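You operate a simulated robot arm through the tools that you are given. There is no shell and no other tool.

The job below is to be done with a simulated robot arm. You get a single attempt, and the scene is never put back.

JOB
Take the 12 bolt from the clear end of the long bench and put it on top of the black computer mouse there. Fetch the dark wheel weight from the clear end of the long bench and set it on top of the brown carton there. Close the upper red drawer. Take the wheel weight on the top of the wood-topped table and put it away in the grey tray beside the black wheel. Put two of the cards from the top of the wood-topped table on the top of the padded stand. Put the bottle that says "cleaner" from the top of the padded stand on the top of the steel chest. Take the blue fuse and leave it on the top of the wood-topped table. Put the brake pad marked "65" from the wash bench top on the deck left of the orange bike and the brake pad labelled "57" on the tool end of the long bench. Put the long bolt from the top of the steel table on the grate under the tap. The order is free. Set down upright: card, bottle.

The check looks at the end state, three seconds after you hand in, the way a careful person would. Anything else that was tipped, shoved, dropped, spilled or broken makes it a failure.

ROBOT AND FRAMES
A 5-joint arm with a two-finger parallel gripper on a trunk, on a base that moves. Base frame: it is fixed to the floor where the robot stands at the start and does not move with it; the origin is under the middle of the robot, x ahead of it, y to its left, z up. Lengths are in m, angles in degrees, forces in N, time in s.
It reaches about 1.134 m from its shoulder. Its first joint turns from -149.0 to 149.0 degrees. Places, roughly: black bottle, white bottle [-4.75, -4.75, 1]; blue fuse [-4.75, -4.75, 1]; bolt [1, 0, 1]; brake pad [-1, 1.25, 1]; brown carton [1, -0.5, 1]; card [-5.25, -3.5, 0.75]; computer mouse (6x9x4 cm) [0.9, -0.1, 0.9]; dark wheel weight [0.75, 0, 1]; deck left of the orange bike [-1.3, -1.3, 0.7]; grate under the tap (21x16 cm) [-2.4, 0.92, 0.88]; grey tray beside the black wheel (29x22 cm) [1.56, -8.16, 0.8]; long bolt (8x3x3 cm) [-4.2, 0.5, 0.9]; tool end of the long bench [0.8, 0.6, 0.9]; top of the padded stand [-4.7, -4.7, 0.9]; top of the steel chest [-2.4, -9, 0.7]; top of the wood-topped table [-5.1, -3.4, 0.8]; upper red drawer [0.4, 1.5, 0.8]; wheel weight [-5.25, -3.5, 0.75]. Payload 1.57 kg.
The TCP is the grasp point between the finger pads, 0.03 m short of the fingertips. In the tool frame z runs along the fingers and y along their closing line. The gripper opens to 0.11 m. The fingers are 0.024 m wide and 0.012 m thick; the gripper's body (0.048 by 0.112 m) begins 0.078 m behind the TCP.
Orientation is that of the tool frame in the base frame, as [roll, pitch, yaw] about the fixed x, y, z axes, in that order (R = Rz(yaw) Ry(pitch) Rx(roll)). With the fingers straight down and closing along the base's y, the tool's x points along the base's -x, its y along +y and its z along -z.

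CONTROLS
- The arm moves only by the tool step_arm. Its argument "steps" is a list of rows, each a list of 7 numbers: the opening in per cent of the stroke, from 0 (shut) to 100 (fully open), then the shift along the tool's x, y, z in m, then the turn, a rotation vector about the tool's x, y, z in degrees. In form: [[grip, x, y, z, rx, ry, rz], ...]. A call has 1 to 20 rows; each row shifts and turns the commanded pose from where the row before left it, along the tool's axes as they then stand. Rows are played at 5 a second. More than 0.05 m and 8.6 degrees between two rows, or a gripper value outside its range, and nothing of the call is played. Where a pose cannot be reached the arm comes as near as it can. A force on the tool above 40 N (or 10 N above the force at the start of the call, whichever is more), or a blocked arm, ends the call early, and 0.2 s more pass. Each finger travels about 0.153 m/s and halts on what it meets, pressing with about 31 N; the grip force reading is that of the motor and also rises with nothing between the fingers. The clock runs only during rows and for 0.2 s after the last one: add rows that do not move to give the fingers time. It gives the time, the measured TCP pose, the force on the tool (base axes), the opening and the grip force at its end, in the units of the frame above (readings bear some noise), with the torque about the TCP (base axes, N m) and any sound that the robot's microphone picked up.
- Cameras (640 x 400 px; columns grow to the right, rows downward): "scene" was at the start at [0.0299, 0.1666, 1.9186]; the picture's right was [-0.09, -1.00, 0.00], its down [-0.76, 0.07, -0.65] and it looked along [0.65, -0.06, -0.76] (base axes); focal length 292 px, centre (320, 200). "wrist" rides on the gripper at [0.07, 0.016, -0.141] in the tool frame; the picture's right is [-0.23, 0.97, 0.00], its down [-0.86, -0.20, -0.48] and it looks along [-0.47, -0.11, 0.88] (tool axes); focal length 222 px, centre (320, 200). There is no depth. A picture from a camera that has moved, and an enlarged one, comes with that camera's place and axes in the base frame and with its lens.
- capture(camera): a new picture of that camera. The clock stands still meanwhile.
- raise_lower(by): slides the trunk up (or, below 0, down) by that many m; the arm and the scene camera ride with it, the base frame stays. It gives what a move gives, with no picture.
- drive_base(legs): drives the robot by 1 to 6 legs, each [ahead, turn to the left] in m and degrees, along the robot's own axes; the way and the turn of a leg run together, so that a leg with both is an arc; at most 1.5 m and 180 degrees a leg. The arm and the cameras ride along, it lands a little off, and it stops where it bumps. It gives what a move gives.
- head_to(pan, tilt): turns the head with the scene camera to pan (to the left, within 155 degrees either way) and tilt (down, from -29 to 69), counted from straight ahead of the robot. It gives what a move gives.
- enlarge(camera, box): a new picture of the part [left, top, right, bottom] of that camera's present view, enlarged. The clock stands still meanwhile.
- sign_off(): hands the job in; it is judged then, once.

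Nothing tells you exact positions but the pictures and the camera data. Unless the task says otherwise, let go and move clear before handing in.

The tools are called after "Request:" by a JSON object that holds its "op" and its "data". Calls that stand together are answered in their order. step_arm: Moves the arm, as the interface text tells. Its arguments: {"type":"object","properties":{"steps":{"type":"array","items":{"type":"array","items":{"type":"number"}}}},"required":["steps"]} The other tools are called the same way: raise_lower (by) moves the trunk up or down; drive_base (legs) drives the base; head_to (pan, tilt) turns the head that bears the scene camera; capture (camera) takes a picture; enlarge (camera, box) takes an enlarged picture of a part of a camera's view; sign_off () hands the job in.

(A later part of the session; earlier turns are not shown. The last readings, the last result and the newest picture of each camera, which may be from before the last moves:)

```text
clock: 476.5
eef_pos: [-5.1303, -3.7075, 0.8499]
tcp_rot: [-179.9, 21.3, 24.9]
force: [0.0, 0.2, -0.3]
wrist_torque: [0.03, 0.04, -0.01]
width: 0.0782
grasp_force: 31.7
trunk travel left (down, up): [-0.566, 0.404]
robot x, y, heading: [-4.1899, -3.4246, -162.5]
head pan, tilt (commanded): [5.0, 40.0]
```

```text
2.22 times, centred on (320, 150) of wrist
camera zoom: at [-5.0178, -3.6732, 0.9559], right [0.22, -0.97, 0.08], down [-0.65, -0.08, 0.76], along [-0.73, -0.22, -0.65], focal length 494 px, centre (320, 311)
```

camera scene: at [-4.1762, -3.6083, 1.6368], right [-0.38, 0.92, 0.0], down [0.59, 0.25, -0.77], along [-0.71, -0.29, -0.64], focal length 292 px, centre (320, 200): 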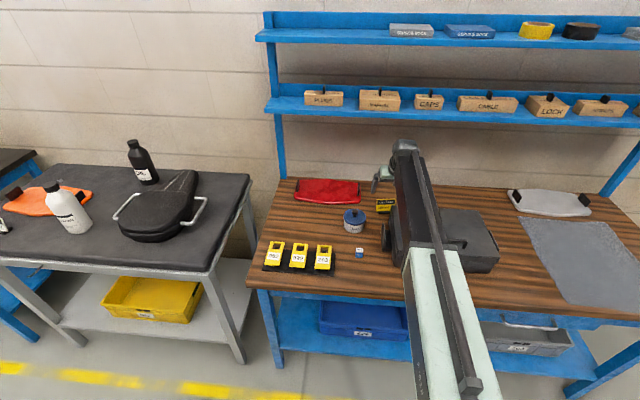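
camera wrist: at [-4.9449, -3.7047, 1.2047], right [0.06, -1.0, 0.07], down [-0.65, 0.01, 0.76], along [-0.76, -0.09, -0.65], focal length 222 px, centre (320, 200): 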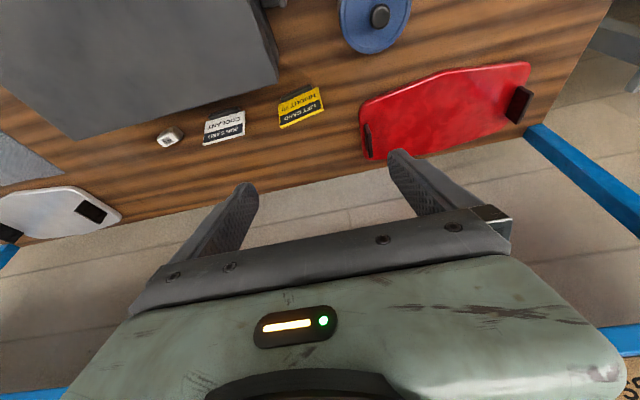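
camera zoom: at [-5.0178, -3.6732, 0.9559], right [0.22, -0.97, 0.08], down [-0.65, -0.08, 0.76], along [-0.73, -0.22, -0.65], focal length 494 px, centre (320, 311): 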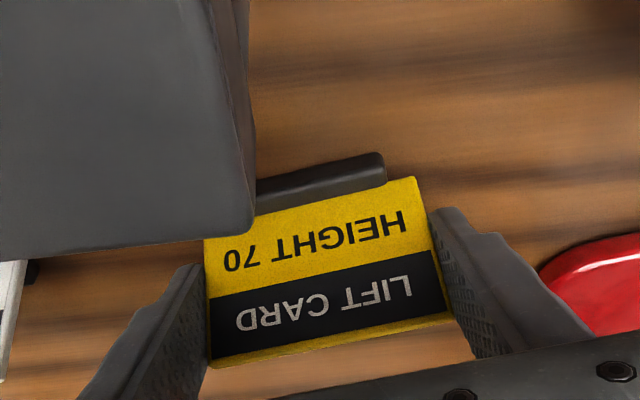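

Request:
{"op": "raise_lower", "data": {"by": 0.02}}

Request:
{"op": "raise_lower", "data": {"by": 0.23}}

Request:
{"op": "enlarge", "data": {"camera": "wrist", "box": [180, 60, 460, 240]}}

```text
clock: 477.1
eef_pos: [-5.1292, -3.7087, 0.8687]
tcp_rot: [180.0, 21.4, 24.9]
force: [-0.3, -0.7, -0.3]
wrist_torque: [-0.03, 0.02, -0.03]
width: 0.0781
grasp_force: 31.0
trunk travel left (down, up): [-0.586, 0.384]
robot x, y, heading: [-4.1941, -3.4243, -162.4]
head pan, tilt (commanded): [5.0, 40.0]
```

```text
clock: 479.6
eef_pos: [-5.1286, -3.7074, 1.0981]
tcp_rot: [-180.0, 21.3, 24.9]
force: [0.0, 0.2, -0.1]
wrist_torque: [-0.02, 0.04, -0.01]
width: 0.0783
grasp_force: 30.7
trunk travel left (down, up): [-0.816, 0.154]
robot x, y, heading: [-4.191, -3.426, -162.7]
head pan, tilt (commanded): [5.0, 40.0]
```

```text
2.22 times, centred on (320, 150) of wrist
camera zoom: at [-5.0179, -3.6733, 1.2057], right [0.22, -0.97, 0.08], down [-0.65, -0.08, 0.76], along [-0.73, -0.22, -0.65], focal length 494 px, centre (320, 311)
```

zoom: 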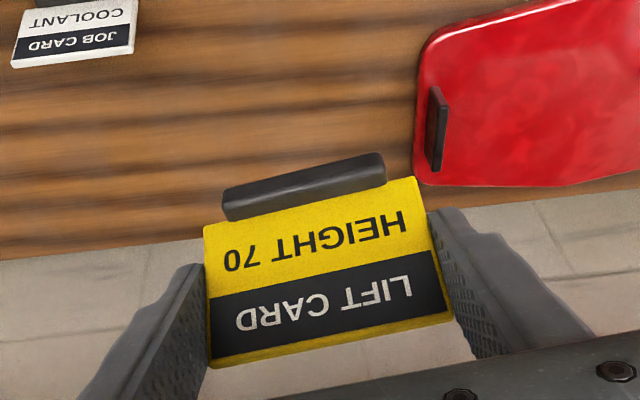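

Held well. I'll retract, and drive back to the padded stand with the second card.

Request:
{"op": "step_arm", "data": {"steps": [[60, 0.0373, 0, -0.0145, 0, 0, 0], [60, 0.0373, 0, -0.0145, 0, 0, 0], [60, 0.0373, 0, -0.0145, 0, 0, 0], [60, 0.0373, 0, -0.0145, 0, 0, 0], [60, 0.0373, 0, -0.0145, 0, 0, 0], [60, 0, 0, 0, 0, 0, 0]]}}

Request:
{"op": "raise_lower", "data": {"by": 0.14}}

Request:
{"op": "drive_base", "data": {"legs": [[0, 82.8], [0.835, 0], [0, -82.5]]}}

Request:
{"op": "head_to", "data": {"pan": 15, "tilt": 40}}

Request:
{"op": "capture", "data": {"camera": "scene"}}

```text
clock: 480.9
eef_pos: [-4.9491, -3.6234, 1.0982]
tcp_rot: [-180.0, 21.3, 24.9]
force: [0.0, 0.2, -0.4]
wrist_torque: [0.01, -0.02, 0.01]
width: 0.0782
grasp_force: 30.5
trunk travel left (down, up): [-0.816, 0.154]
robot x, y, heading: [-4.19, -3.43, -162.4]
head pan, tilt (commanded): [5.0, 40.0]
```

```text
clock: 482.6
eef_pos: [-4.9494, -3.6223, 1.2381]
tcp_rot: [180.0, 21.3, 24.9]
force: [-0.4, 1.5, -0.8]
wrist_torque: [-0.04, 0.0, -0.01]
width: 0.0784
grasp_force: 30.9
trunk travel left (down, up): [-0.956, 0.014]
robot x, y, heading: [-4.1927, -3.4267, -162.2]
head pan, tilt (commanded): [5.0, 40.0]
```

```text
clock: 494.0
eef_pos: [-4.8008, -4.4273, 1.2386]
tcp_rot: [180.0, 21.3, 25.4]
force: [0.3, -0.6, -1.0]
wrist_torque: [0.01, 0.02, -0.02]
width: 0.0782
grasp_force: 31.2
trunk travel left (down, up): [-0.956, 0.014]
robot x, y, heading: [-4.035, -4.2514, -160.8]
head pan, tilt (commanded): [5.0, 40.0]
```

```text
clock: 494.8
eef_pos: [-4.8011, -4.43, 1.2383]
tcp_rot: [-179.9, 21.3, 25.4]
force: [0.7, -0.1, -0.6]
wrist_torque: [0.03, 0.0, -0.05]
width: 0.0783
grasp_force: 30.5
trunk travel left (down, up): [-0.956, 0.014]
robot x, y, heading: [-4.0336, -4.2541, -161.2]
head pan, tilt (commanded): [15.0, 40.0]
```

```text
taken
camera scene: at [-4.0104, -4.4497, 1.9476], right [-0.55, 0.83, 0.0], down [0.54, 0.36, -0.77], along [-0.64, -0.42, -0.64], focal length 292 px, centre (320, 200)
```

scene: 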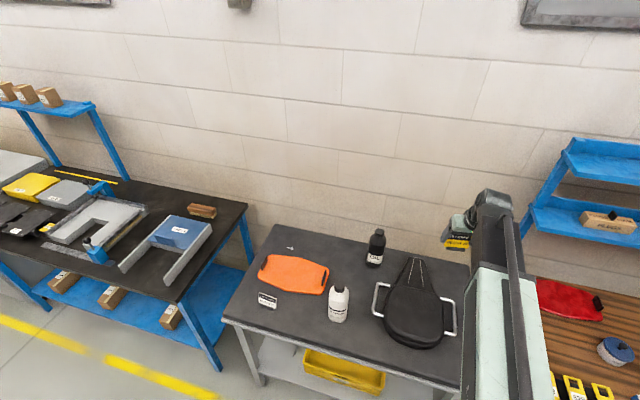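

Request:
{"op": "step_arm", "data": {"steps": [[60, 0.0107, 0.0425, -0.0042, 0, 0, 0], [60, 0.0107, 0.0425, -0.0042, 0, 0, 0], [60, 0.0107, 0.0425, -0.0042, 0, 0, 0], [60, 0.0107, 0.0425, -0.0042, 0, 0, 0], [60, 0.0107, 0.0425, -0.0042, 0, 0, 0], [60, 0.0107, 0.0425, -0.0042, 0, 0, 0], [60, 0.0107, 0.0425, -0.0042, 0, 0, 0], [60, 0.0107, 0.0425, -0.0042, 0, 0, 0], [60, 0.0107, 0.0425, -0.0042, 0, 0, 0], [60, 0.0107, 0.0425, -0.0042, 0, 0, 0], [60, 0.0107, 0.0425, -0.0042, 0, 0, 0], [60, 0.0107, 0.0425, -0.0042, 0, 0, 0], [60, 0, 0, 0, 1.6, 0, 4.1], [60, 0, 0, 0, 1.6, 0, 4.1], [60, 0, 0, 0, 0, 0, 0]]}}

Request:
{"op": "raise_lower", "data": {"by": -0.15}}

Request:
{"op": "capture", "data": {"camera": "wrist"}}

Request:
{"op": "enlarge", "data": {"camera": "scene", "box": [180, 180, 440, 380]}}

```text
clock: 497.9
eef_pos: [-4.4597, -4.8312, 1.2388]
tcp_rot: [-179.9, 21.3, 16.5]
force: [-0.2, 0.2, -1.5]
wrist_torque: [0.02, 0.04, -0.03]
width: 0.0783
grasp_force: 30.8
out of reach, approached as far as the arm can: row 12
trunk travel left (down, up): [-0.956, 0.014]
robot x, y, heading: [-4.04, -4.2519, -161.3]
head pan, tilt (commanded): [15.0, 40.0]
```

```text
clock: 499.7
eef_pos: [-4.4595, -4.8302, 1.0882]
tcp_rot: [-180.0, 21.3, 16.6]
force: [0.1, 0.6, -0.3]
wrist_torque: [-0.01, -0.07, 0.04]
width: 0.0782
grasp_force: 31.5
trunk travel left (down, up): [-0.806, 0.164]
robot x, y, heading: [-4.0367, -4.2535, -161.5]
head pan, tilt (commanded): [15.0, 40.0]
```

```text
taken
camera wrist: at [-4.3434, -4.8132, 1.1959], right [0.07, -0.99, 0.08], down [-0.65, 0.01, 0.76], along [-0.75, -0.11, -0.65], focal length 222 px, centre (320, 200)
```

wrist: 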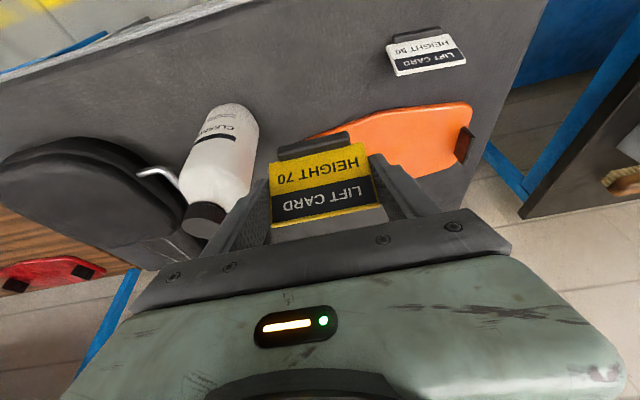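

```text
2.00 times, centred on (310, 280) of scene
camera zoom: at [-4.0108, -4.4482, 1.7978], right [-0.55, 0.83, 0.0], down [0.54, 0.36, -0.77], along [-0.64, -0.42, -0.64], focal length 585 px, centre (340, 40)
```

zoom: 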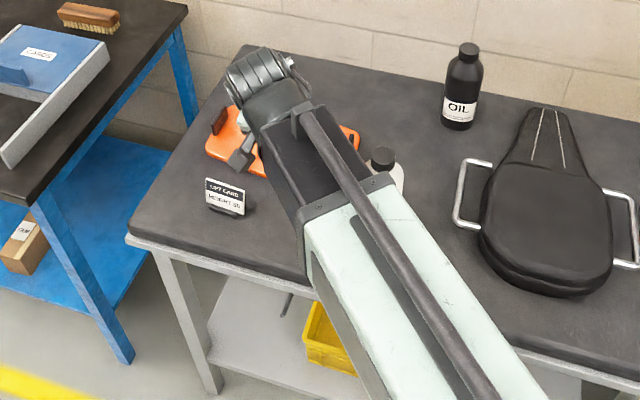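

Request:
{"op": "raise_lower", "data": {"by": -0.16}}

Request:
{"op": "enlarge", "data": {"camera": "wrist", "box": [140, 40, 500, 240]}}

Request:
{"op": "raise_lower", "data": {"by": -0.01}}

Request:
{"op": "raise_lower", "data": {"by": -0.004}}

```text
clock: 501.5
eef_pos: [-4.4602, -4.8301, 0.9287]
tcp_rot: [180.0, 21.4, 16.5]
force: [0.1, 0.2, -1.6]
wrist_torque: [-0.02, 0.02, -0.03]
width: 0.0784
grasp_force: 30.7
trunk travel left (down, up): [-0.646, 0.324]
robot x, y, heading: [-4.0365, -4.2552, -161.4]
head pan, tilt (commanded): [15.0, 40.0]
```

```text
1.78 times, centred on (320, 140) of wrist
camera zoom: at [-4.3434, -4.8132, 1.0359], right [0.07, -0.99, 0.08], down [-0.65, 0.01, 0.76], along [-0.75, -0.11, -0.65], focal length 395 px, centre (320, 307)
```

zoom: 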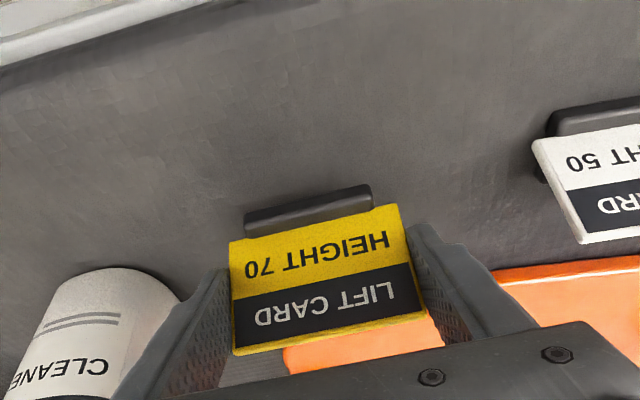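

```text
clock: 502.1
eef_pos: [-4.4592, -4.8307, 0.9187]
tcp_rot: [-179.9, 21.4, 16.6]
force: [-0.9, 0.0, -1.6]
wrist_torque: [-0.01, -0.05, 0.04]
width: 0.0783
grasp_force: 30.9
trunk travel left (down, up): [-0.636, 0.334]
robot x, y, heading: [-4.0328, -4.2495, -161.5]
head pan, tilt (commanded): [15.0, 40.0]
```

```text
clock: 502.6
eef_pos: [-4.4592, -4.831, 0.9152]
tcp_rot: [180.0, 21.3, 16.6]
force: [0.3, -0.5, -0.6]
wrist_torque: [0.0, 0.0, 0.0]
width: 0.0784
grasp_force: 30.5
trunk travel left (down, up): [-0.632, 0.338]
robot x, y, heading: [-4.0349, -4.2526, -161.5]
head pan, tilt (commanded): [15.0, 40.0]
```

Request:
{"op": "raise_lower", "data": {"by": -0.003}}

Request:
{"op": "raise_lower", "data": {"by": -0.002}}

Request:
{"op": "raise_lower", "data": {"by": -0.002}}

```text
clock: 503.2
eef_pos: [-4.4575, -4.8311, 0.9115]
tcp_rot: [-179.9, 21.3, 16.6]
force: [-0.8, 1.2, -0.1]
wrist_torque: [0.02, 0.0, -0.03]
width: 0.0786
grasp_force: 31.3
trunk travel left (down, up): [-0.629, 0.341]
robot x, y, heading: [-4.0361, -4.2497, -161.3]
head pan, tilt (commanded): [15.0, 40.0]
```

```text
clock: 503.7
eef_pos: [-4.4586, -4.8293, 0.9091]
tcp_rot: [180.0, 21.3, 16.6]
force: [0.2, -0.4, -0.5]
wrist_torque: [0.02, 0.02, 0.03]
width: 0.0783
grasp_force: 30.6
trunk travel left (down, up): [-0.627, 0.343]
robot x, y, heading: [-4.0312, -4.2565, -161.4]
head pan, tilt (commanded): [15.0, 40.0]
```

```text
clock: 504.2
eef_pos: [-4.4572, -4.8309, 0.9078]
tcp_rot: [-179.9, 21.4, 16.6]
force: [-1.4, -3.4, 14.8]
wrist_torque: [0.25, 0.19, 0.09]
width: 0.0784
grasp_force: 30.9
trunk travel left (down, up): [-0.625, 0.345]
robot x, y, heading: [-4.0341, -4.255, -161.5]
head pan, tilt (commanded): [15.0, 40.0]
```

Contact. I'll ease by 1 mm, open just enough, and rise.

Request:
{"op": "raise_lower", "data": {"by": 0.001}}

Request:
{"op": "step_arm", "data": {"steps": [[72, 0, 0, 0, 0, 0, 0], [74, 0, 0, 0, 0, 0, 0], [77, 0, 0, 0, 0, 0, 0], [80, 0, 0, 0, 0, 0, 0], [84, 0, 0, 0, 0, 0, 0], [88, 0, 0, 0, 0, 0, 0], [88, 0, 0, 0, 0, 0, 0]]}}

Request:
{"op": "enlarge", "data": {"camera": "wrist", "box": [140, 40, 500, 240]}}

Request:
{"op": "raise_lower", "data": {"by": 0.2}}

Request:
{"op": "enlarge", "data": {"camera": "wrist", "box": [140, 0, 500, 240]}}

```text
clock: 504.7
eef_pos: [-4.4596, -4.8299, 0.9092]
tcp_rot: [179.9, 21.3, 16.6]
force: [-1.3, -1.0, 4.7]
wrist_torque: [0.03, 0.11, 0.05]
width: 0.0786
grasp_force: 31.1
trunk travel left (down, up): [-0.626, 0.344]
robot x, y, heading: [-4.0333, -4.2552, -161.4]
head pan, tilt (commanded): [15.0, 40.0]
```

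```text
clock: 506.3
eef_pos: [-4.4588, -4.831, 0.9082]
tcp_rot: [-179.9, 21.2, 16.6]
force: [-0.4, 0.4, -0.1]
wrist_torque: [0.01, -0.01, -0.04]
width: 0.0965
grasp_force: 0.2
trunk travel left (down, up): [-0.626, 0.344]
robot x, y, heading: [-4.0362, -4.2523, -161.6]
head pan, tilt (commanded): [15.0, 40.0]
```

```text
1.78 times, centred on (320, 140) of wrist
camera zoom: at [-4.3434, -4.8132, 1.0159], right [0.07, -0.99, 0.08], down [-0.65, 0.01, 0.76], along [-0.75, -0.11, -0.65], focal length 395 px, centre (320, 307)
```

zoom: 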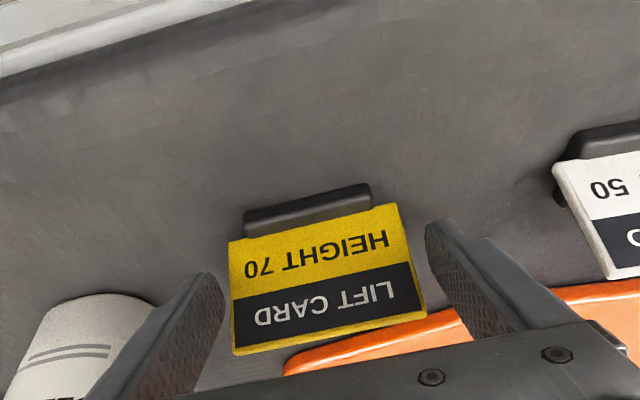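

```text
clock: 508.5
eef_pos: [-4.4586, -4.8307, 1.1091]
tcp_rot: [-180.0, 21.3, 16.6]
force: [-0.4, 0.3, -0.5]
wrist_torque: [0.01, 0.0, 0.03]
width: 0.0966
grasp_force: 0.2
trunk travel left (down, up): [-0.826, 0.144]
robot x, y, heading: [-4.0345, -4.2518, -161.4]
head pan, tilt (commanded): [15.0, 40.0]
```

```text
1.67 times, centred on (320, 120) of wrist
camera zoom: at [-4.3434, -4.8133, 1.2158], right [0.07, -0.99, 0.08], down [-0.65, 0.01, 0.76], along [-0.75, -0.11, -0.65], focal length 370 px, centre (320, 333)
```

zoom: 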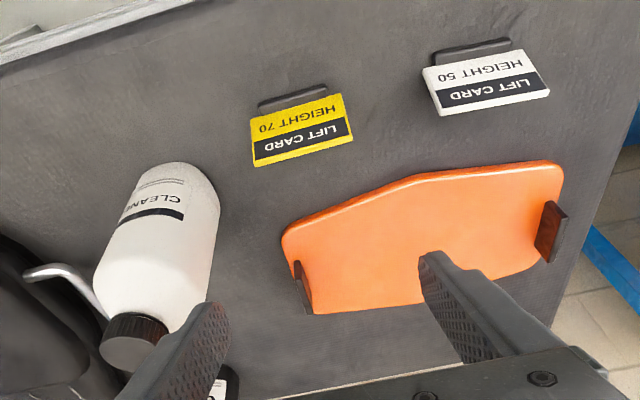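

Both cards stand upright, and the white bottle clearly reads CLEANER. I'll set the tool vertical and turn it so the fingers close front-to-back around the bottle.

Request:
{"op": "raise_lower", "data": {"by": 0.1}}

Request:
{"op": "step_arm", "data": {"steps": [[100, 0, 0, 0, 0, 7.1, 0], [100, 0, 0, 0, 0, 7.1, 0], [100, 0, 0, 0, 0, 7.1, 0], [100, 0, 0, 0, 0, 0, 8.2], [100, 0, 0, 0, 0, 0, 8.2], [100, 0, 0, 0, 0, 0, 8.2], [100, 0, 0, 0, 0, 0, 8.2], [100, 0, 0, 0, 0, 0, 8.2], [100, 0, 0, 0, 0, 0, 8.2], [100, 0, 0, 0, 0, 0, 8.2], [100, 0, 0, 0, 0, 0, 8.2], [100, 0, 0, 0, 0, 0, 8.2], [100, 0, 0, 0, 0, 0, 8.2], [100, 0, 0, 0, 0, 0, 8.0], [100, 0, 0, 0, 0, 0, 0]]}}

Request:
{"op": "capture", "data": {"camera": "wrist"}}

Request:
{"op": "enlarge", "data": {"camera": "scene", "box": [180, 160, 440, 360]}}

```text
clock: 509.8
eef_pos: [-4.4598, -4.8308, 1.2093]
tcp_rot: [-179.9, 21.2, 16.6]
force: [0.1, 1.2, 0.4]
wrist_torque: [0.02, 0.02, 0.01]
width: 0.0969
grasp_force: 0.0
trunk travel left (down, up): [-0.926, 0.044]
robot x, y, heading: [-4.0358, -4.2538, -161.4]
head pan, tilt (commanded): [15.0, 40.0]
```

```text
clock: 513.0
eef_pos: [-4.4595, -4.8302, 1.1921]
tcp_rot: [-180.0, 0.0, -73.5]
force: [-0.3, 0.2, -0.2]
wrist_torque: [0.01, -0.03, -0.01]
width: 0.1098
grasp_force: 0.0
out of reach, approached as far as the arm can: row 1, 2
trunk travel left (down, up): [-0.926, 0.044]
robot x, y, heading: [-4.0342, -4.2556, -161.2]
head pan, tilt (commanded): [15.0, 40.0]
```

```text
taken
camera wrist: at [-4.4552, -4.9021, 1.3346], right [-1.0, -0.06, 0.0], down [-0.05, 0.88, 0.48], along [-0.03, 0.48, -0.88], focal length 222 px, centre (320, 200)
```

wrist: 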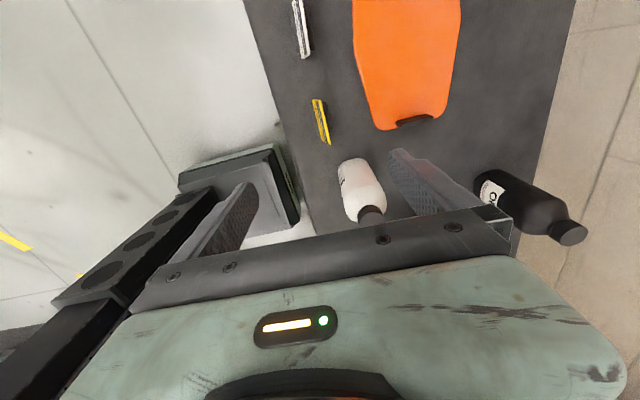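

```text
2.00 times, centred on (310, 260) of scene
camera zoom: at [-4.0108, -4.4483, 1.9178], right [-0.55, 0.83, 0.0], down [0.54, 0.36, -0.77], along [-0.64, -0.42, -0.64], focal length 585 px, centre (340, 80)
```

zoom: 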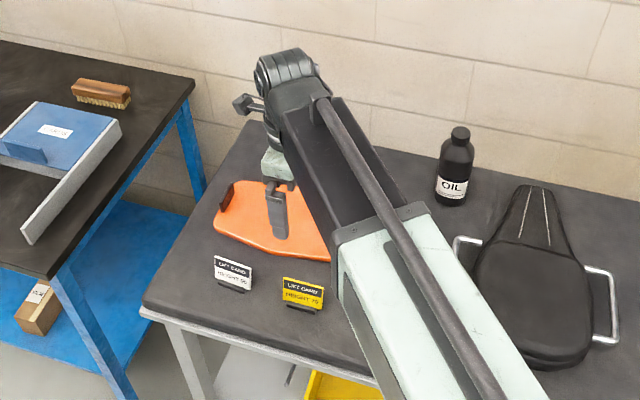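

Request:
{"op": "enlarge", "data": {"camera": "wrist", "box": [290, 80, 450, 240]}}

```text
2.50 times, centred on (370, 160) of wrist
camera zoom: at [-4.4552, -4.9021, 1.3346], right [-1.0, -0.06, 0.0], down [-0.05, 0.88, 0.48], along [-0.03, 0.48, -0.88], focal length 555 px, centre (195, 300)
```

zoom: 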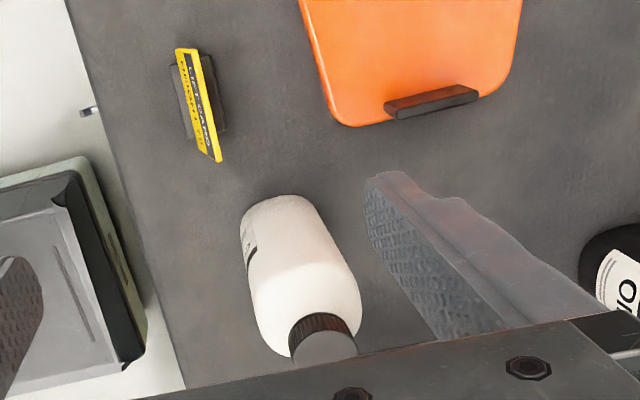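

The bottle's axis is at about (-4.549, -4.713), roughly 7.5 cm in diameter with its cap top near z 1.03. I'll move over it and look again before lowering.

Request:
{"op": "step_arm", "data": {"steps": [[100, -0.0345, 0.0131, 0, 0, 0, 0], [100, -0.0345, 0.0131, 0, 0, 0, 0], [100, -0.0345, 0.0131, 0, 0, 0, 0], [100, -0.0345, 0.0131, 0, 0, 0, 0], [100, 0, 0, 0, 0, 0, 0]]}}

Request:
{"op": "raise_lower", "data": {"by": -0.09}}

Request:
{"op": "capture", "data": {"camera": "wrist"}}

Request:
{"op": "enlarge", "data": {"camera": "wrist", "box": [180, 80, 460, 240]}}

Request:
{"op": "enlarge", "data": {"camera": "scene", "box": [180, 160, 440, 360]}}

```text
clock: 514.2
eef_pos: [-4.5488, -4.7133, 1.1917]
tcp_rot: [179.9, 0.0, -73.5]
force: [-0.7, -0.1, -0.1]
wrist_torque: [0.0, 0.02, -0.03]
width: 0.1103
grasp_force: 0.0
trunk travel left (down, up): [-0.926, 0.044]
robot x, y, heading: [-4.0344, -4.2506, -161.4]
head pan, tilt (commanded): [15.0, 40.0]
```

```text
clock: 515.5
eef_pos: [-4.5479, -4.7133, 1.1029]
tcp_rot: [180.0, 0.0, -73.4]
force: [0.9, -0.5, -1.1]
wrist_torque: [-0.04, -0.03, -0.01]
width: 0.1102
grasp_force: 0.0
trunk travel left (down, up): [-0.836, 0.134]
robot x, y, heading: [-4.0357, -4.2527, -161.2]
head pan, tilt (commanded): [15.0, 40.0]
```

```text
taken
camera wrist: at [-4.5459, -4.7851, 1.2446], right [-1.0, -0.06, 0.0], down [-0.05, 0.88, 0.48], along [-0.03, 0.48, -0.88], focal length 222 px, centre (320, 200)
```

wrist: 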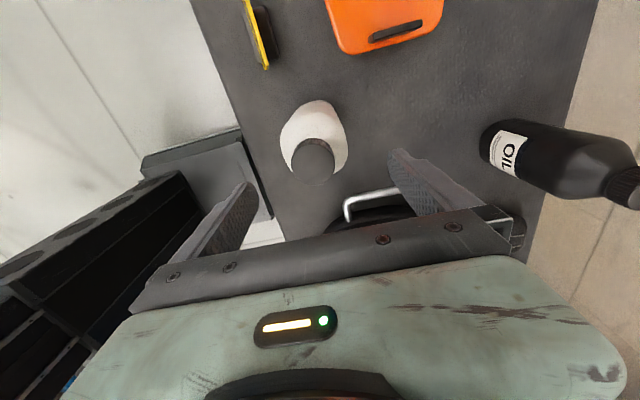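

```text
2.29 times, centred on (320, 160) of wrist
camera zoom: at [-4.5459, -4.7851, 1.2446], right [-1.0, -0.06, 0.0], down [-0.05, 0.88, 0.48], along [-0.03, 0.48, -0.88], focal length 508 px, centre (320, 291)
```

zoom: 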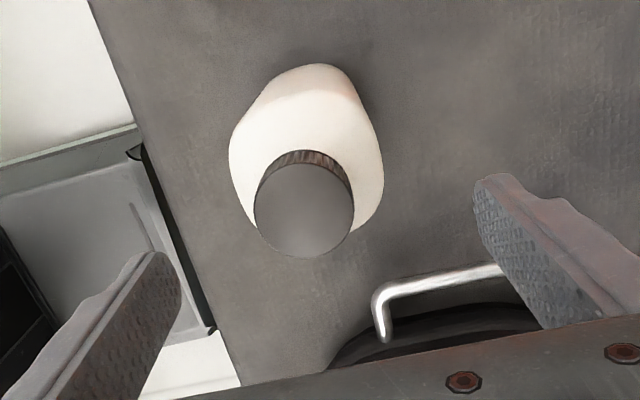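

```text
2.00 times, centred on (310, 260) of scene
camera zoom: at [-4.0107, -4.4482, 1.8278], right [-0.55, 0.83, 0.0], down [0.54, 0.36, -0.77], along [-0.64, -0.42, -0.64], focal length 585 px, centre (340, 80)
```

zoom: 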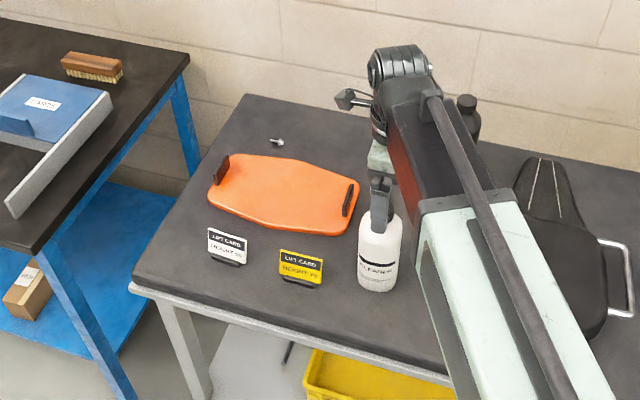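

The cap top is nearer z 1.05, so I'll trim the position slightly and lower until the fingers are around the upper body with the palm still clear of the cap.

Request:
{"op": "step_arm", "data": {"steps": [[100, 0.0065, -0.0018, 0, 0, 0, 0], [100, 0, 0, 0, 0, 0, 0]]}}

Request:
{"op": "raise_lower", "data": {"by": -0.08}}

Request:
{"op": "enlarge", "data": {"camera": "wrist", "box": [180, 80, 460, 260]}}

Request:
{"op": "enlarge", "data": {"camera": "scene", "box": [280, 160, 440, 320]}}

```text
clock: 516.1
eef_pos: [-4.5455, -4.719, 1.1014]
tcp_rot: [-180.0, 0.0, -73.5]
force: [0.8, 0.6, 0.4]
wrist_torque: [-0.01, 0.0, 0.05]
width: 0.11
grasp_force: 0.0
trunk travel left (down, up): [-0.836, 0.134]
robot x, y, heading: [-4.0353, -4.2554, -161.3]
head pan, tilt (commanded): [15.0, 40.0]
```

```text
clock: 517.2
eef_pos: [-4.5467, -4.7194, 1.0221]
tcp_rot: [180.0, 0.1, -73.4]
force: [0.6, -0.4, 0.3]
wrist_torque: [0.02, 0.02, -0.02]
width: 0.11
grasp_force: 0.0
trunk travel left (down, up): [-0.756, 0.214]
robot x, y, heading: [-4.0374, -4.252, -161.4]
head pan, tilt (commanded): [15.0, 40.0]
```

```text
2.22 times, centred on (320, 170) of wrist
camera zoom: at [-4.5419, -4.7906, 1.1646], right [-1.0, -0.06, 0.0], down [-0.05, 0.88, 0.48], along [-0.03, 0.48, -0.88], focal length 494 px, centre (320, 267)
```

zoom: 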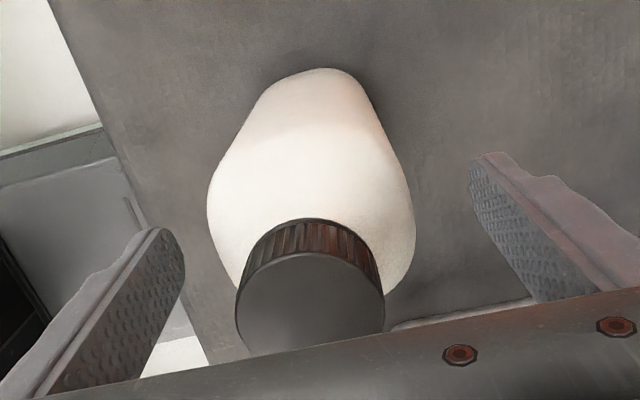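

```text
2.50 times, centred on (360, 240) of scene
camera zoom: at [-4.0107, -4.4482, 1.7478], right [-0.55, 0.83, 0.0], down [0.54, 0.36, -0.77], along [-0.64, -0.42, -0.64], focal length 731 px, centre (220, 100)
```

zoom: 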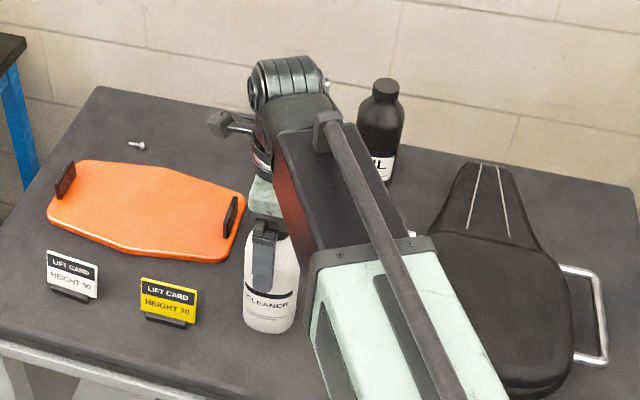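

Request:
{"op": "step_arm", "data": {"steps": [[100, 0.0053, -0.0016, 0, 0, 0, 0], [100, 0, 0, 0, 0, 0, 0]]}}

Request:
{"op": "raise_lower", "data": {"by": -0.028}}

Request:
{"op": "step_arm", "data": {"steps": [[92, 0, 0, 0, 0, 0, 0], [85, 0, 0, 0, 0, 0, 0], [80, 0, 0, 0, 0, 0, 0], [75, 0, 0, 0, 0, 0, 0], [70, 0, 0, 0, 0, 0, 0], [65, 0, 0, 0, 0, 0, 0], [60, 0, 0, 0, 0, 0, 0], [55, 0, 0, 0, 0, 0, 0], [55, 0, 0, 0, 0, 0, 0]]}}

Request:
{"op": "enlarge", "data": {"camera": "wrist", "box": [180, 80, 460, 260]}}

```text
clock: 517.8
eef_pos: [-4.5423, -4.7241, 1.0218]
tcp_rot: [-179.9, -0.1, -73.4]
force: [-0.3, 0.4, -1.0]
wrist_torque: [0.01, 0.03, 0.01]
width: 0.1099
grasp_force: 0.1
trunk travel left (down, up): [-0.756, 0.214]
robot x, y, heading: [-4.0369, -4.2545, -161.2]
head pan, tilt (commanded): [15.0, 40.0]
```

```text
clock: 518.6
eef_pos: [-4.5429, -4.7229, 0.9947]
tcp_rot: [-180.0, 0.0, -73.5]
force: [0.2, 0.3, 0.2]
wrist_torque: [0.0, 0.0, 0.01]
width: 0.1099
grasp_force: 0.1
trunk travel left (down, up): [-0.728, 0.242]
robot x, y, heading: [-4.0365, -4.2547, -161.3]
head pan, tilt (commanded): [15.0, 40.0]
```

```text
clock: 520.6
eef_pos: [-4.5421, -4.7234, 0.9946]
tcp_rot: [179.9, 0.0, -73.4]
force: [3.0, 0.2, 0.0]
wrist_torque: [0.07, -0.15, -0.03]
width: 0.0705
grasp_force: 31.4
trunk travel left (down, up): [-0.728, 0.242]
robot x, y, heading: [-4.0365, -4.2543, -161.3]
head pan, tilt (commanded): [15.0, 40.0]
```

```text
2.22 times, centred on (320, 170) of wrist
camera zoom: at [-4.5385, -4.7952, 1.1367], right [-1.0, -0.06, 0.0], down [-0.05, 0.88, 0.48], along [-0.03, 0.48, -0.88], focal length 494 px, centre (320, 267)
```

zoom: 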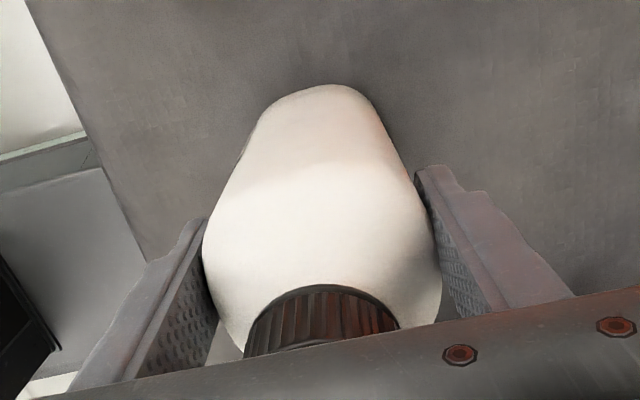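

The bottle is gripped at 7.05 cm. I'll lift gently and check.

Request:
{"op": "raise_lower", "data": {"by": 0.015}}

Request:
{"op": "raise_lower", "data": {"by": 0.05}}

Request:
{"op": "enlarge", "data": {"camera": "wrist", "box": [180, 80, 460, 260]}}

Request:
{"op": "enlarge", "data": {"camera": "scene", "box": [280, 160, 440, 320]}}

```text
clock: 521.2
eef_pos: [-4.5422, -4.7255, 1.0092]
tcp_rot: [180.0, 0.0, -73.3]
force: [-0.1, -0.8, -4.1]
wrist_torque: [-0.03, -0.02, 0.04]
width: 0.0708
grasp_force: 30.8
trunk travel left (down, up): [-0.743, 0.227]
robot x, y, heading: [-4.0379, -4.2556, -161.4]
head pan, tilt (commanded): [15.0, 40.0]
```

```text
clock: 522.1
eef_pos: [-4.5431, -4.7238, 1.059]
tcp_rot: [180.0, 0.0, -73.4]
force: [-0.5, 0.3, -4.7]
wrist_torque: [-0.03, 0.03, 0.01]
width: 0.0706
grasp_force: 31.7
trunk travel left (down, up): [-0.793, 0.177]
robot x, y, heading: [-4.0372, -4.2532, -161.4]
head pan, tilt (commanded): [15.0, 40.0]
```

```text
2.22 times, centred on (320, 170) of wrist
camera zoom: at [-4.539, -4.7956, 1.2013], right [-1.0, -0.06, 0.0], down [-0.05, 0.88, 0.48], along [-0.03, 0.48, -0.88], focal length 494 px, centre (320, 267)
```

zoom: 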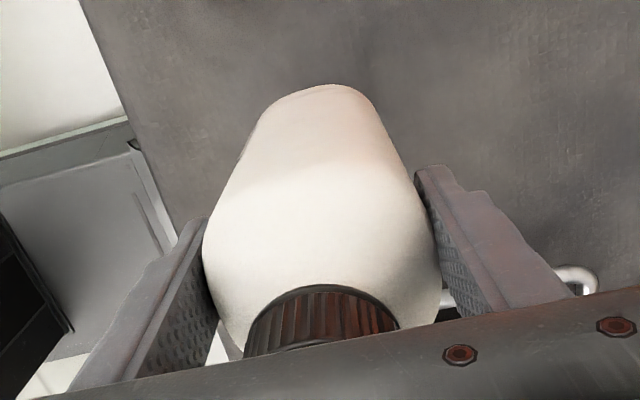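

```text
2.50 times, centred on (360, 240) of scene
camera zoom: at [-4.0113, -4.4488, 1.7848], right [-0.55, 0.83, 0.0], down [0.54, 0.36, -0.77], along [-0.64, -0.42, -0.64], focal length 731 px, centre (220, 100)
```

zoom: 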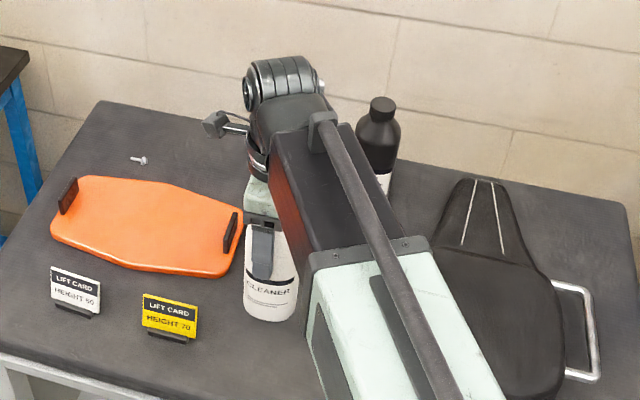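

The bottle is held firmly. I'll raise it fully, bring it in front of the robot and look towards the steel chest.

Request:
{"op": "raise_lower", "data": {"by": 0.17}}

Request:
{"op": "step_arm", "data": {"steps": [[55, -0.0405, 0.0002, 0, 0, 0, 0], [55, -0.0405, 0.0002, 0, 0, 0, 0], [55, -0.0405, 0.0002, 0, 0, 0, 0], [55, -0.0405, 0.0002, 0, 0, 0, 0], [55, -0.0405, 0.0002, 0, 0, 0, 0], [55, -0.0405, 0.0002, 0, 0, 0, 0], [55, -0.0405, 0.0002, 0, 0, 0, 0], [55, -0.0405, 0.0002, 0, 0, 0, 0], [55, 0, 0, 0, 0, 0, 0]]}}

Request:
{"op": "drive_base", "data": {"legs": [[-0.25, 0], [0, 85]]}}

Request:
{"op": "head_to", "data": {"pan": 0, "tilt": 20}}

Request:
{"op": "capture", "data": {"camera": "scene"}}

```text
clock: 524.0
eef_pos: [-4.5422, -4.7235, 1.2289]
tcp_rot: [-180.0, 0.1, -73.3]
force: [0.4, -0.4, -4.9]
wrist_torque: [-0.04, 0.0, -0.01]
width: 0.0707
grasp_force: 30.9
trunk travel left (down, up): [-0.963, 0.007]
robot x, y, heading: [-4.035, -4.2525, -161.3]
head pan, tilt (commanded): [15.0, 40.0]
```

```text
clock: 526.0
eef_pos: [-4.6364, -4.4175, 1.2288]
tcp_rot: [180.0, -0.1, -73.4]
force: [0.3, 0.0, -4.1]
wrist_torque: [0.05, 0.0, 0.0]
width: 0.0707
grasp_force: 31.2
trunk travel left (down, up): [-0.963, 0.007]
robot x, y, heading: [-4.0374, -4.2528, -161.6]
head pan, tilt (commanded): [15.0, 40.0]
```

```text
clock: 531.4
eef_pos: [-3.6984, -4.7913, 1.2301]
tcp_rot: [-180.0, 0.1, 11.0]
force: [-0.7, 0.5, -4.7]
wrist_torque: [0.01, -0.06, 0.01]
width: 0.0706
grasp_force: 31.6
trunk travel left (down, up): [-0.963, 0.007]
robot x, y, heading: [-3.8258, -4.18, -77.6]
head pan, tilt (commanded): [15.0, 40.0]
```

```text
clock: 532.3
eef_pos: [-3.6966, -4.7915, 1.2301]
tcp_rot: [-180.0, -0.1, 10.9]
force: [0.6, 0.1, -3.7]
wrist_torque: [0.03, -0.02, 0.04]
width: 0.0707
grasp_force: 31.4
trunk travel left (down, up): [-0.963, 0.007]
robot x, y, heading: [-3.8212, -4.184, -77.4]
head pan, tilt (commanded): [0.0, 20.0]
```

```text
taken
camera scene: at [-3.6474, -4.1936, 1.9861], right [-0.98, -0.22, 0.0], down [-0.07, 0.33, -0.94], along [0.2, -0.92, -0.34], focal length 292 px, centre (320, 200)
```

scene: 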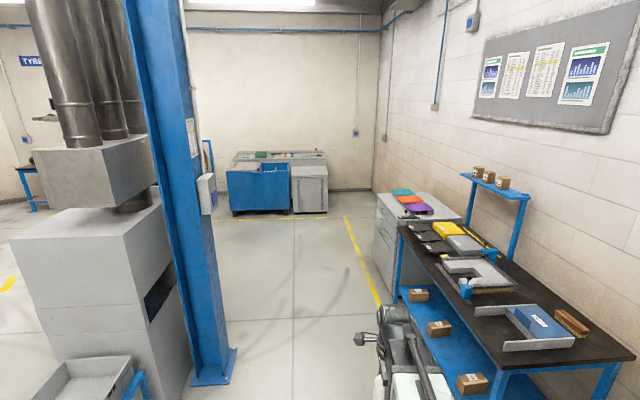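

I see the grey steel chest at the far end, and the corridor between the blue column and the benches is clear. I'll drive along it in stages.

Request:
{"op": "drive_base", "data": {"legs": [[0, 4], [1.4, 0], [1.2, 0]]}}

Request:
{"op": "capture", "data": {"camera": "scene"}}

```text
clock: 545.4
eef_pos: [-2.8629, -7.2678, 1.2299]
tcp_rot: [-180.0, 0.0, 15.8]
force: [0.4, 0.6, -5.4]
wrist_torque: [0.05, -0.05, -0.01]
width: 0.0705
grasp_force: 31.1
trunk travel left (down, up): [-0.963, 0.007]
robot x, y, heading: [-3.0389, -6.6763, -72.7]
head pan, tilt (commanded): [0.0, 20.0]
```

```text
taken
camera scene: at [-2.8656, -6.6685, 1.9862], right [-0.95, -0.3, 0.0], down [-0.1, 0.33, -0.94], along [0.28, -0.9, -0.34], focal length 292 px, centre (320, 200)
```

scene: 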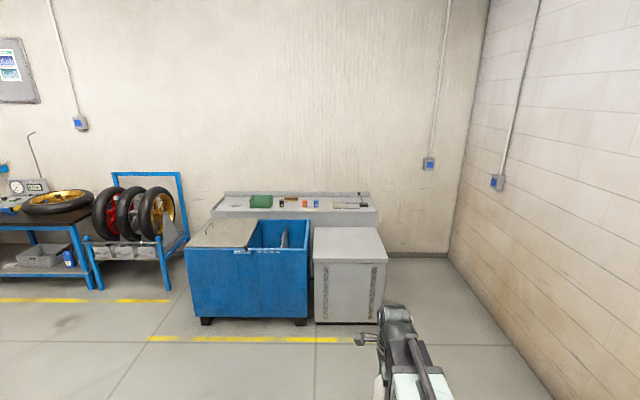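

Request:
{"op": "drive_base", "data": {"legs": [[0.9, 0], [0.72, 0]]}}

Request:
{"op": "head_to", "data": {"pan": 0, "tilt": 45}}

Request:
{"op": "capture", "data": {"camera": "scene"}}

Request:
{"op": "capture", "data": {"camera": "wrist"}}

```text
clock: 553.7
eef_pos: [-2.3812, -8.8207, 1.2302]
tcp_rot: [180.0, 0.1, 15.4]
force: [-0.9, 0.0, -4.7]
wrist_torque: [0.01, -0.03, 0.02]
width: 0.0706
grasp_force: 30.6
trunk travel left (down, up): [-0.963, 0.007]
robot x, y, heading: [-2.5509, -8.2239, -73.2]
head pan, tilt (commanded): [0.0, 20.0]
```

```text
clock: 554.6
eef_pos: [-2.3811, -8.8207, 1.23]
tcp_rot: [-179.9, 0.0, 15.2]
force: [1.1, 0.2, -5.0]
wrist_torque: [0.0, -0.03, -0.01]
width: 0.0705
grasp_force: 31.0
trunk travel left (down, up): [-0.963, 0.007]
robot x, y, heading: [-2.5557, -8.224, -73.1]
head pan, tilt (commanded): [0.0, 45.0]
```

```text
taken
camera scene: at [-2.3813, -8.2106, 1.9476], right [-0.96, -0.29, 0.0], down [-0.21, 0.68, -0.71], along [0.21, -0.68, -0.71], focal length 292 px, centre (320, 200)
```

scene: 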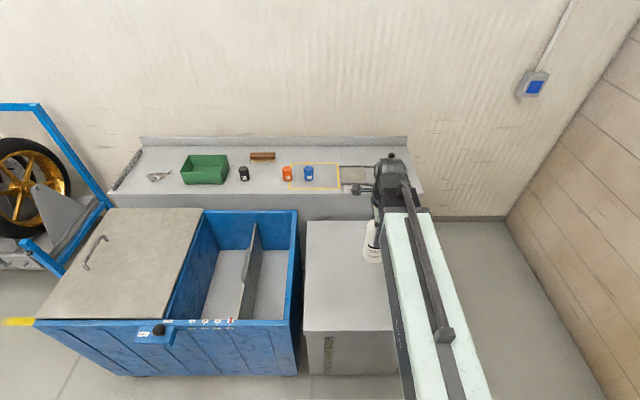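

```text
taken
camera wrist: at [-2.3107, -8.8185, 1.3714], right [0.04, -1.0, 0.0], down [-0.88, -0.03, 0.48], along [-0.48, -0.02, -0.88], focal length 222 px, centre (320, 200)
```

wrist: 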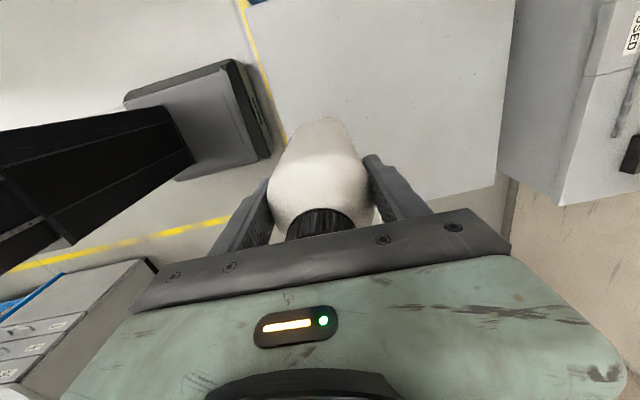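

The steel chest's clear top is right below. I'll move the bottle over its centre and lower it.

Request:
{"op": "step_arm", "data": {"steps": [[55, -0.01, 0.0395, 0, 0, 0, 0], [55, -0.01, 0.0395, 0, 0, 0, 0], [55, -0.01, 0.0395, 0, 0, 0, 0], [55, -0.01, 0.0395, 0, 0, 0, 0], [55, 0, 0, 0, 0, 0, 0]]}}

Request:
{"op": "raise_lower", "data": {"by": -0.3}}

Request:
{"op": "capture", "data": {"camera": "wrist"}}

Request:
{"op": "capture", "data": {"camera": "scene"}}

```text
clock: 555.8
eef_pos: [-2.3783, -8.9848, 1.2287]
tcp_rot: [180.0, 0.0, 15.2]
force: [0.3, 0.2, -4.7]
wrist_torque: [-0.02, -0.05, 0.0]
width: 0.0708
grasp_force: 30.4
trunk travel left (down, up): [-0.963, 0.007]
robot x, y, heading: [-2.5534, -8.2194, -73.2]
head pan, tilt (commanded): [0.0, 45.0]
```

```text
clock: 558.8
eef_pos: [-2.3786, -8.9845, 0.93]
tcp_rot: [-180.0, 0.0, 15.2]
force: [-1.9, -0.4, -4.4]
wrist_torque: [0.0, -0.01, -0.02]
width: 0.0707
grasp_force: 31.4
trunk travel left (down, up): [-0.663, 0.307]
robot x, y, heading: [-2.5537, -8.2242, -73.1]
head pan, tilt (commanded): [0.0, 45.0]
```

```text
taken
camera wrist: at [-2.3078, -8.9827, 1.0713], right [0.04, -1.0, 0.0], down [-0.88, -0.03, 0.48], along [-0.48, -0.02, -0.88], focal length 222 px, centre (320, 200)
```

wrist: 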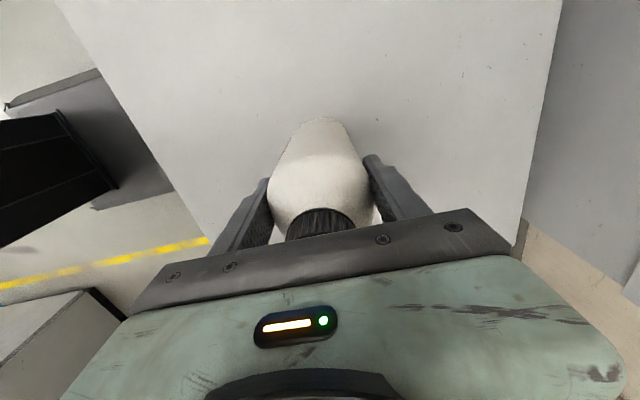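

```text
taken
camera scene: at [-2.3814, -8.2107, 1.6476], right [-0.96, -0.29, 0.0], down [-0.21, 0.68, -0.71], along [0.21, -0.68, -0.71], focal length 292 px, centre (320, 200)
```

scene: 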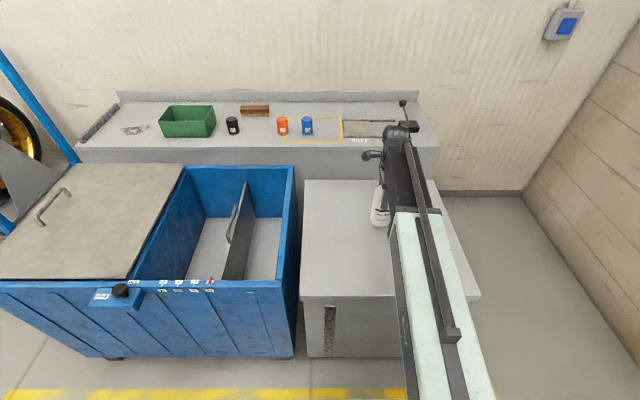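

Request:
{"op": "raise_lower", "data": {"by": -0.06}}

Request:
{"op": "raise_lower", "data": {"by": -0.01}}

Request:
{"op": "raise_lower", "data": {"by": -0.008}}

Request:
{"op": "capture", "data": {"camera": "scene"}}

```text
clock: 559.8
eef_pos: [-2.3794, -8.9844, 0.8695]
tcp_rot: [179.9, 0.0, 15.1]
force: [-0.2, 0.3, -4.3]
wrist_torque: [0.01, 0.0, 0.02]
width: 0.0705
grasp_force: 30.6
trunk travel left (down, up): [-0.603, 0.367]
robot x, y, heading: [-2.5541, -8.2216, -73.1]
head pan, tilt (commanded): [0.0, 45.0]
```

```text
clock: 560.4
eef_pos: [-2.3791, -8.9852, 0.8587]
tcp_rot: [180.0, 0.0, 15.2]
force: [0.1, 0.3, -3.7]
wrist_torque: [0.01, -0.02, -0.05]
width: 0.0706
grasp_force: 31.3
trunk travel left (down, up): [-0.593, 0.377]
robot x, y, heading: [-2.5532, -8.224, -73.2]
head pan, tilt (commanded): [0.0, 45.0]
```

```text
clock: 561.0
eef_pos: [-2.3789, -8.9831, 0.8506]
tcp_rot: [-179.9, 0.0, 15.2]
force: [-0.6, -0.2, 7.1]
wrist_torque: [0.25, 0.12, 0.01]
width: 0.0706
grasp_force: 31.5
trunk travel left (down, up): [-0.585, 0.385]
robot x, y, heading: [-2.5528, -8.2244, -72.9]
head pan, tilt (commanded): [0.0, 45.0]
```

```text
taken
camera scene: at [-2.3817, -8.2094, 1.5695], right [-0.96, -0.29, 0.0], down [-0.21, 0.68, -0.71], along [0.21, -0.68, -0.71], focal length 292 px, centre (320, 200)
```

scene: 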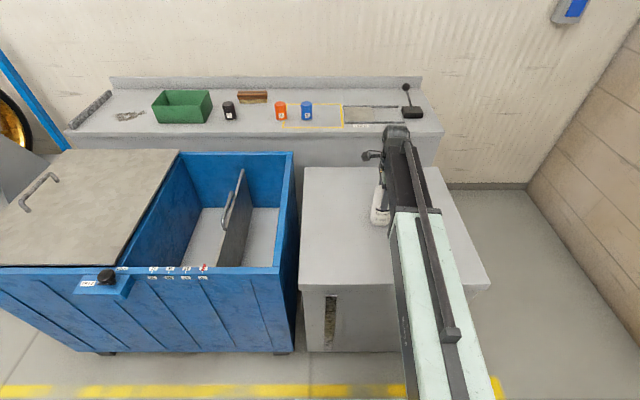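

The bottle is standing on the chest. Releasing slowly.

Request:
{"op": "step_arm", "data": {"steps": [[66, 0, 0, 0, 0, 0, 0], [68, 0, 0, 0, 0, 0, 0], [71, 0, 0, 0, 0, 0, 0], [75, 0, 0, 0, 0, 0, 0], [80, 0, 0, 0, 0, 0, 0], [88, 0, 0, 0, 0, 0, 0], [96, 0, 0, 0, 0, 0, 0], [100, 0, 0, 0, 0, 0, 0], [100, 0, 0, 0, 0, 0, 0]]}}

Request:
{"op": "enlarge", "data": {"camera": "wrist", "box": [180, 80, 460, 260]}}

Request:
{"op": "raise_lower", "data": {"by": 0.2}}

Request:
{"op": "capture", "data": {"camera": "wrist"}}

Request:
{"op": "enlarge", "data": {"camera": "scene", "box": [280, 120, 500, 300]}}

```text
clock: 563.0
eef_pos: [-2.3788, -8.9843, 0.8528]
tcp_rot: [180.0, 0.0, 15.1]
force: [0.1, -0.9, 0.0]
wrist_torque: [0.03, 0.0, -0.01]
width: 0.1098
grasp_force: 0.1
trunk travel left (down, up): [-0.585, 0.385]
robot x, y, heading: [-2.5534, -8.2218, -73.0]
head pan, tilt (commanded): [0.0, 45.0]
```

```text
2.22 times, centred on (320, 170) of wrist
camera zoom: at [-2.3078, -8.9824, 0.9936], right [0.04, -1.0, 0.0], down [-0.88, -0.03, 0.48], along [-0.48, -0.02, -0.88], focal length 494 px, centre (320, 267)
```

zoom: 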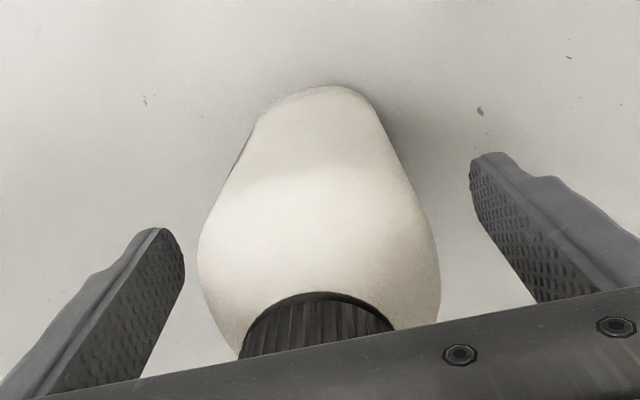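

```text
clock: 565.1
eef_pos: [-2.3798, -8.9846, 1.0512]
tcp_rot: [-179.9, 0.0, 15.2]
force: [-0.4, 0.0, -0.5]
wrist_torque: [0.01, -0.02, 0.0]
width: 0.11
grasp_force: 0.0
trunk travel left (down, up): [-0.785, 0.185]
robot x, y, heading: [-2.5526, -8.2229, -72.9]
head pan, tilt (commanded): [0.0, 45.0]
```

```text
taken
camera wrist: at [-2.3078, -8.9824, 1.1935], right [0.04, -1.0, 0.0], down [-0.88, -0.03, 0.48], along [-0.48, -0.02, -0.88], focal length 222 px, centre (320, 200)
```

wrist: 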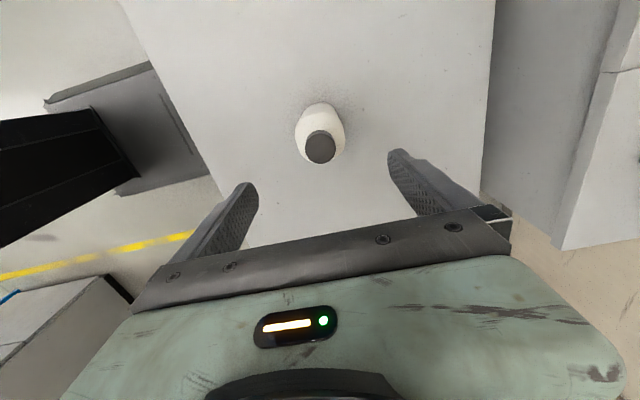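

```text
2.22 times, centred on (390, 210) of scene
camera zoom: at [-2.3814, -8.2103, 1.7695], right [-0.96, -0.29, 0.0], down [-0.21, 0.68, -0.71], along [0.21, -0.68, -0.71], focal length 650 px, centre (164, 178)
```

zoom: 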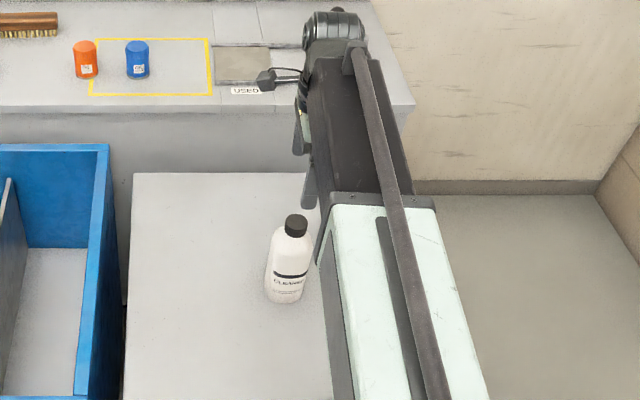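

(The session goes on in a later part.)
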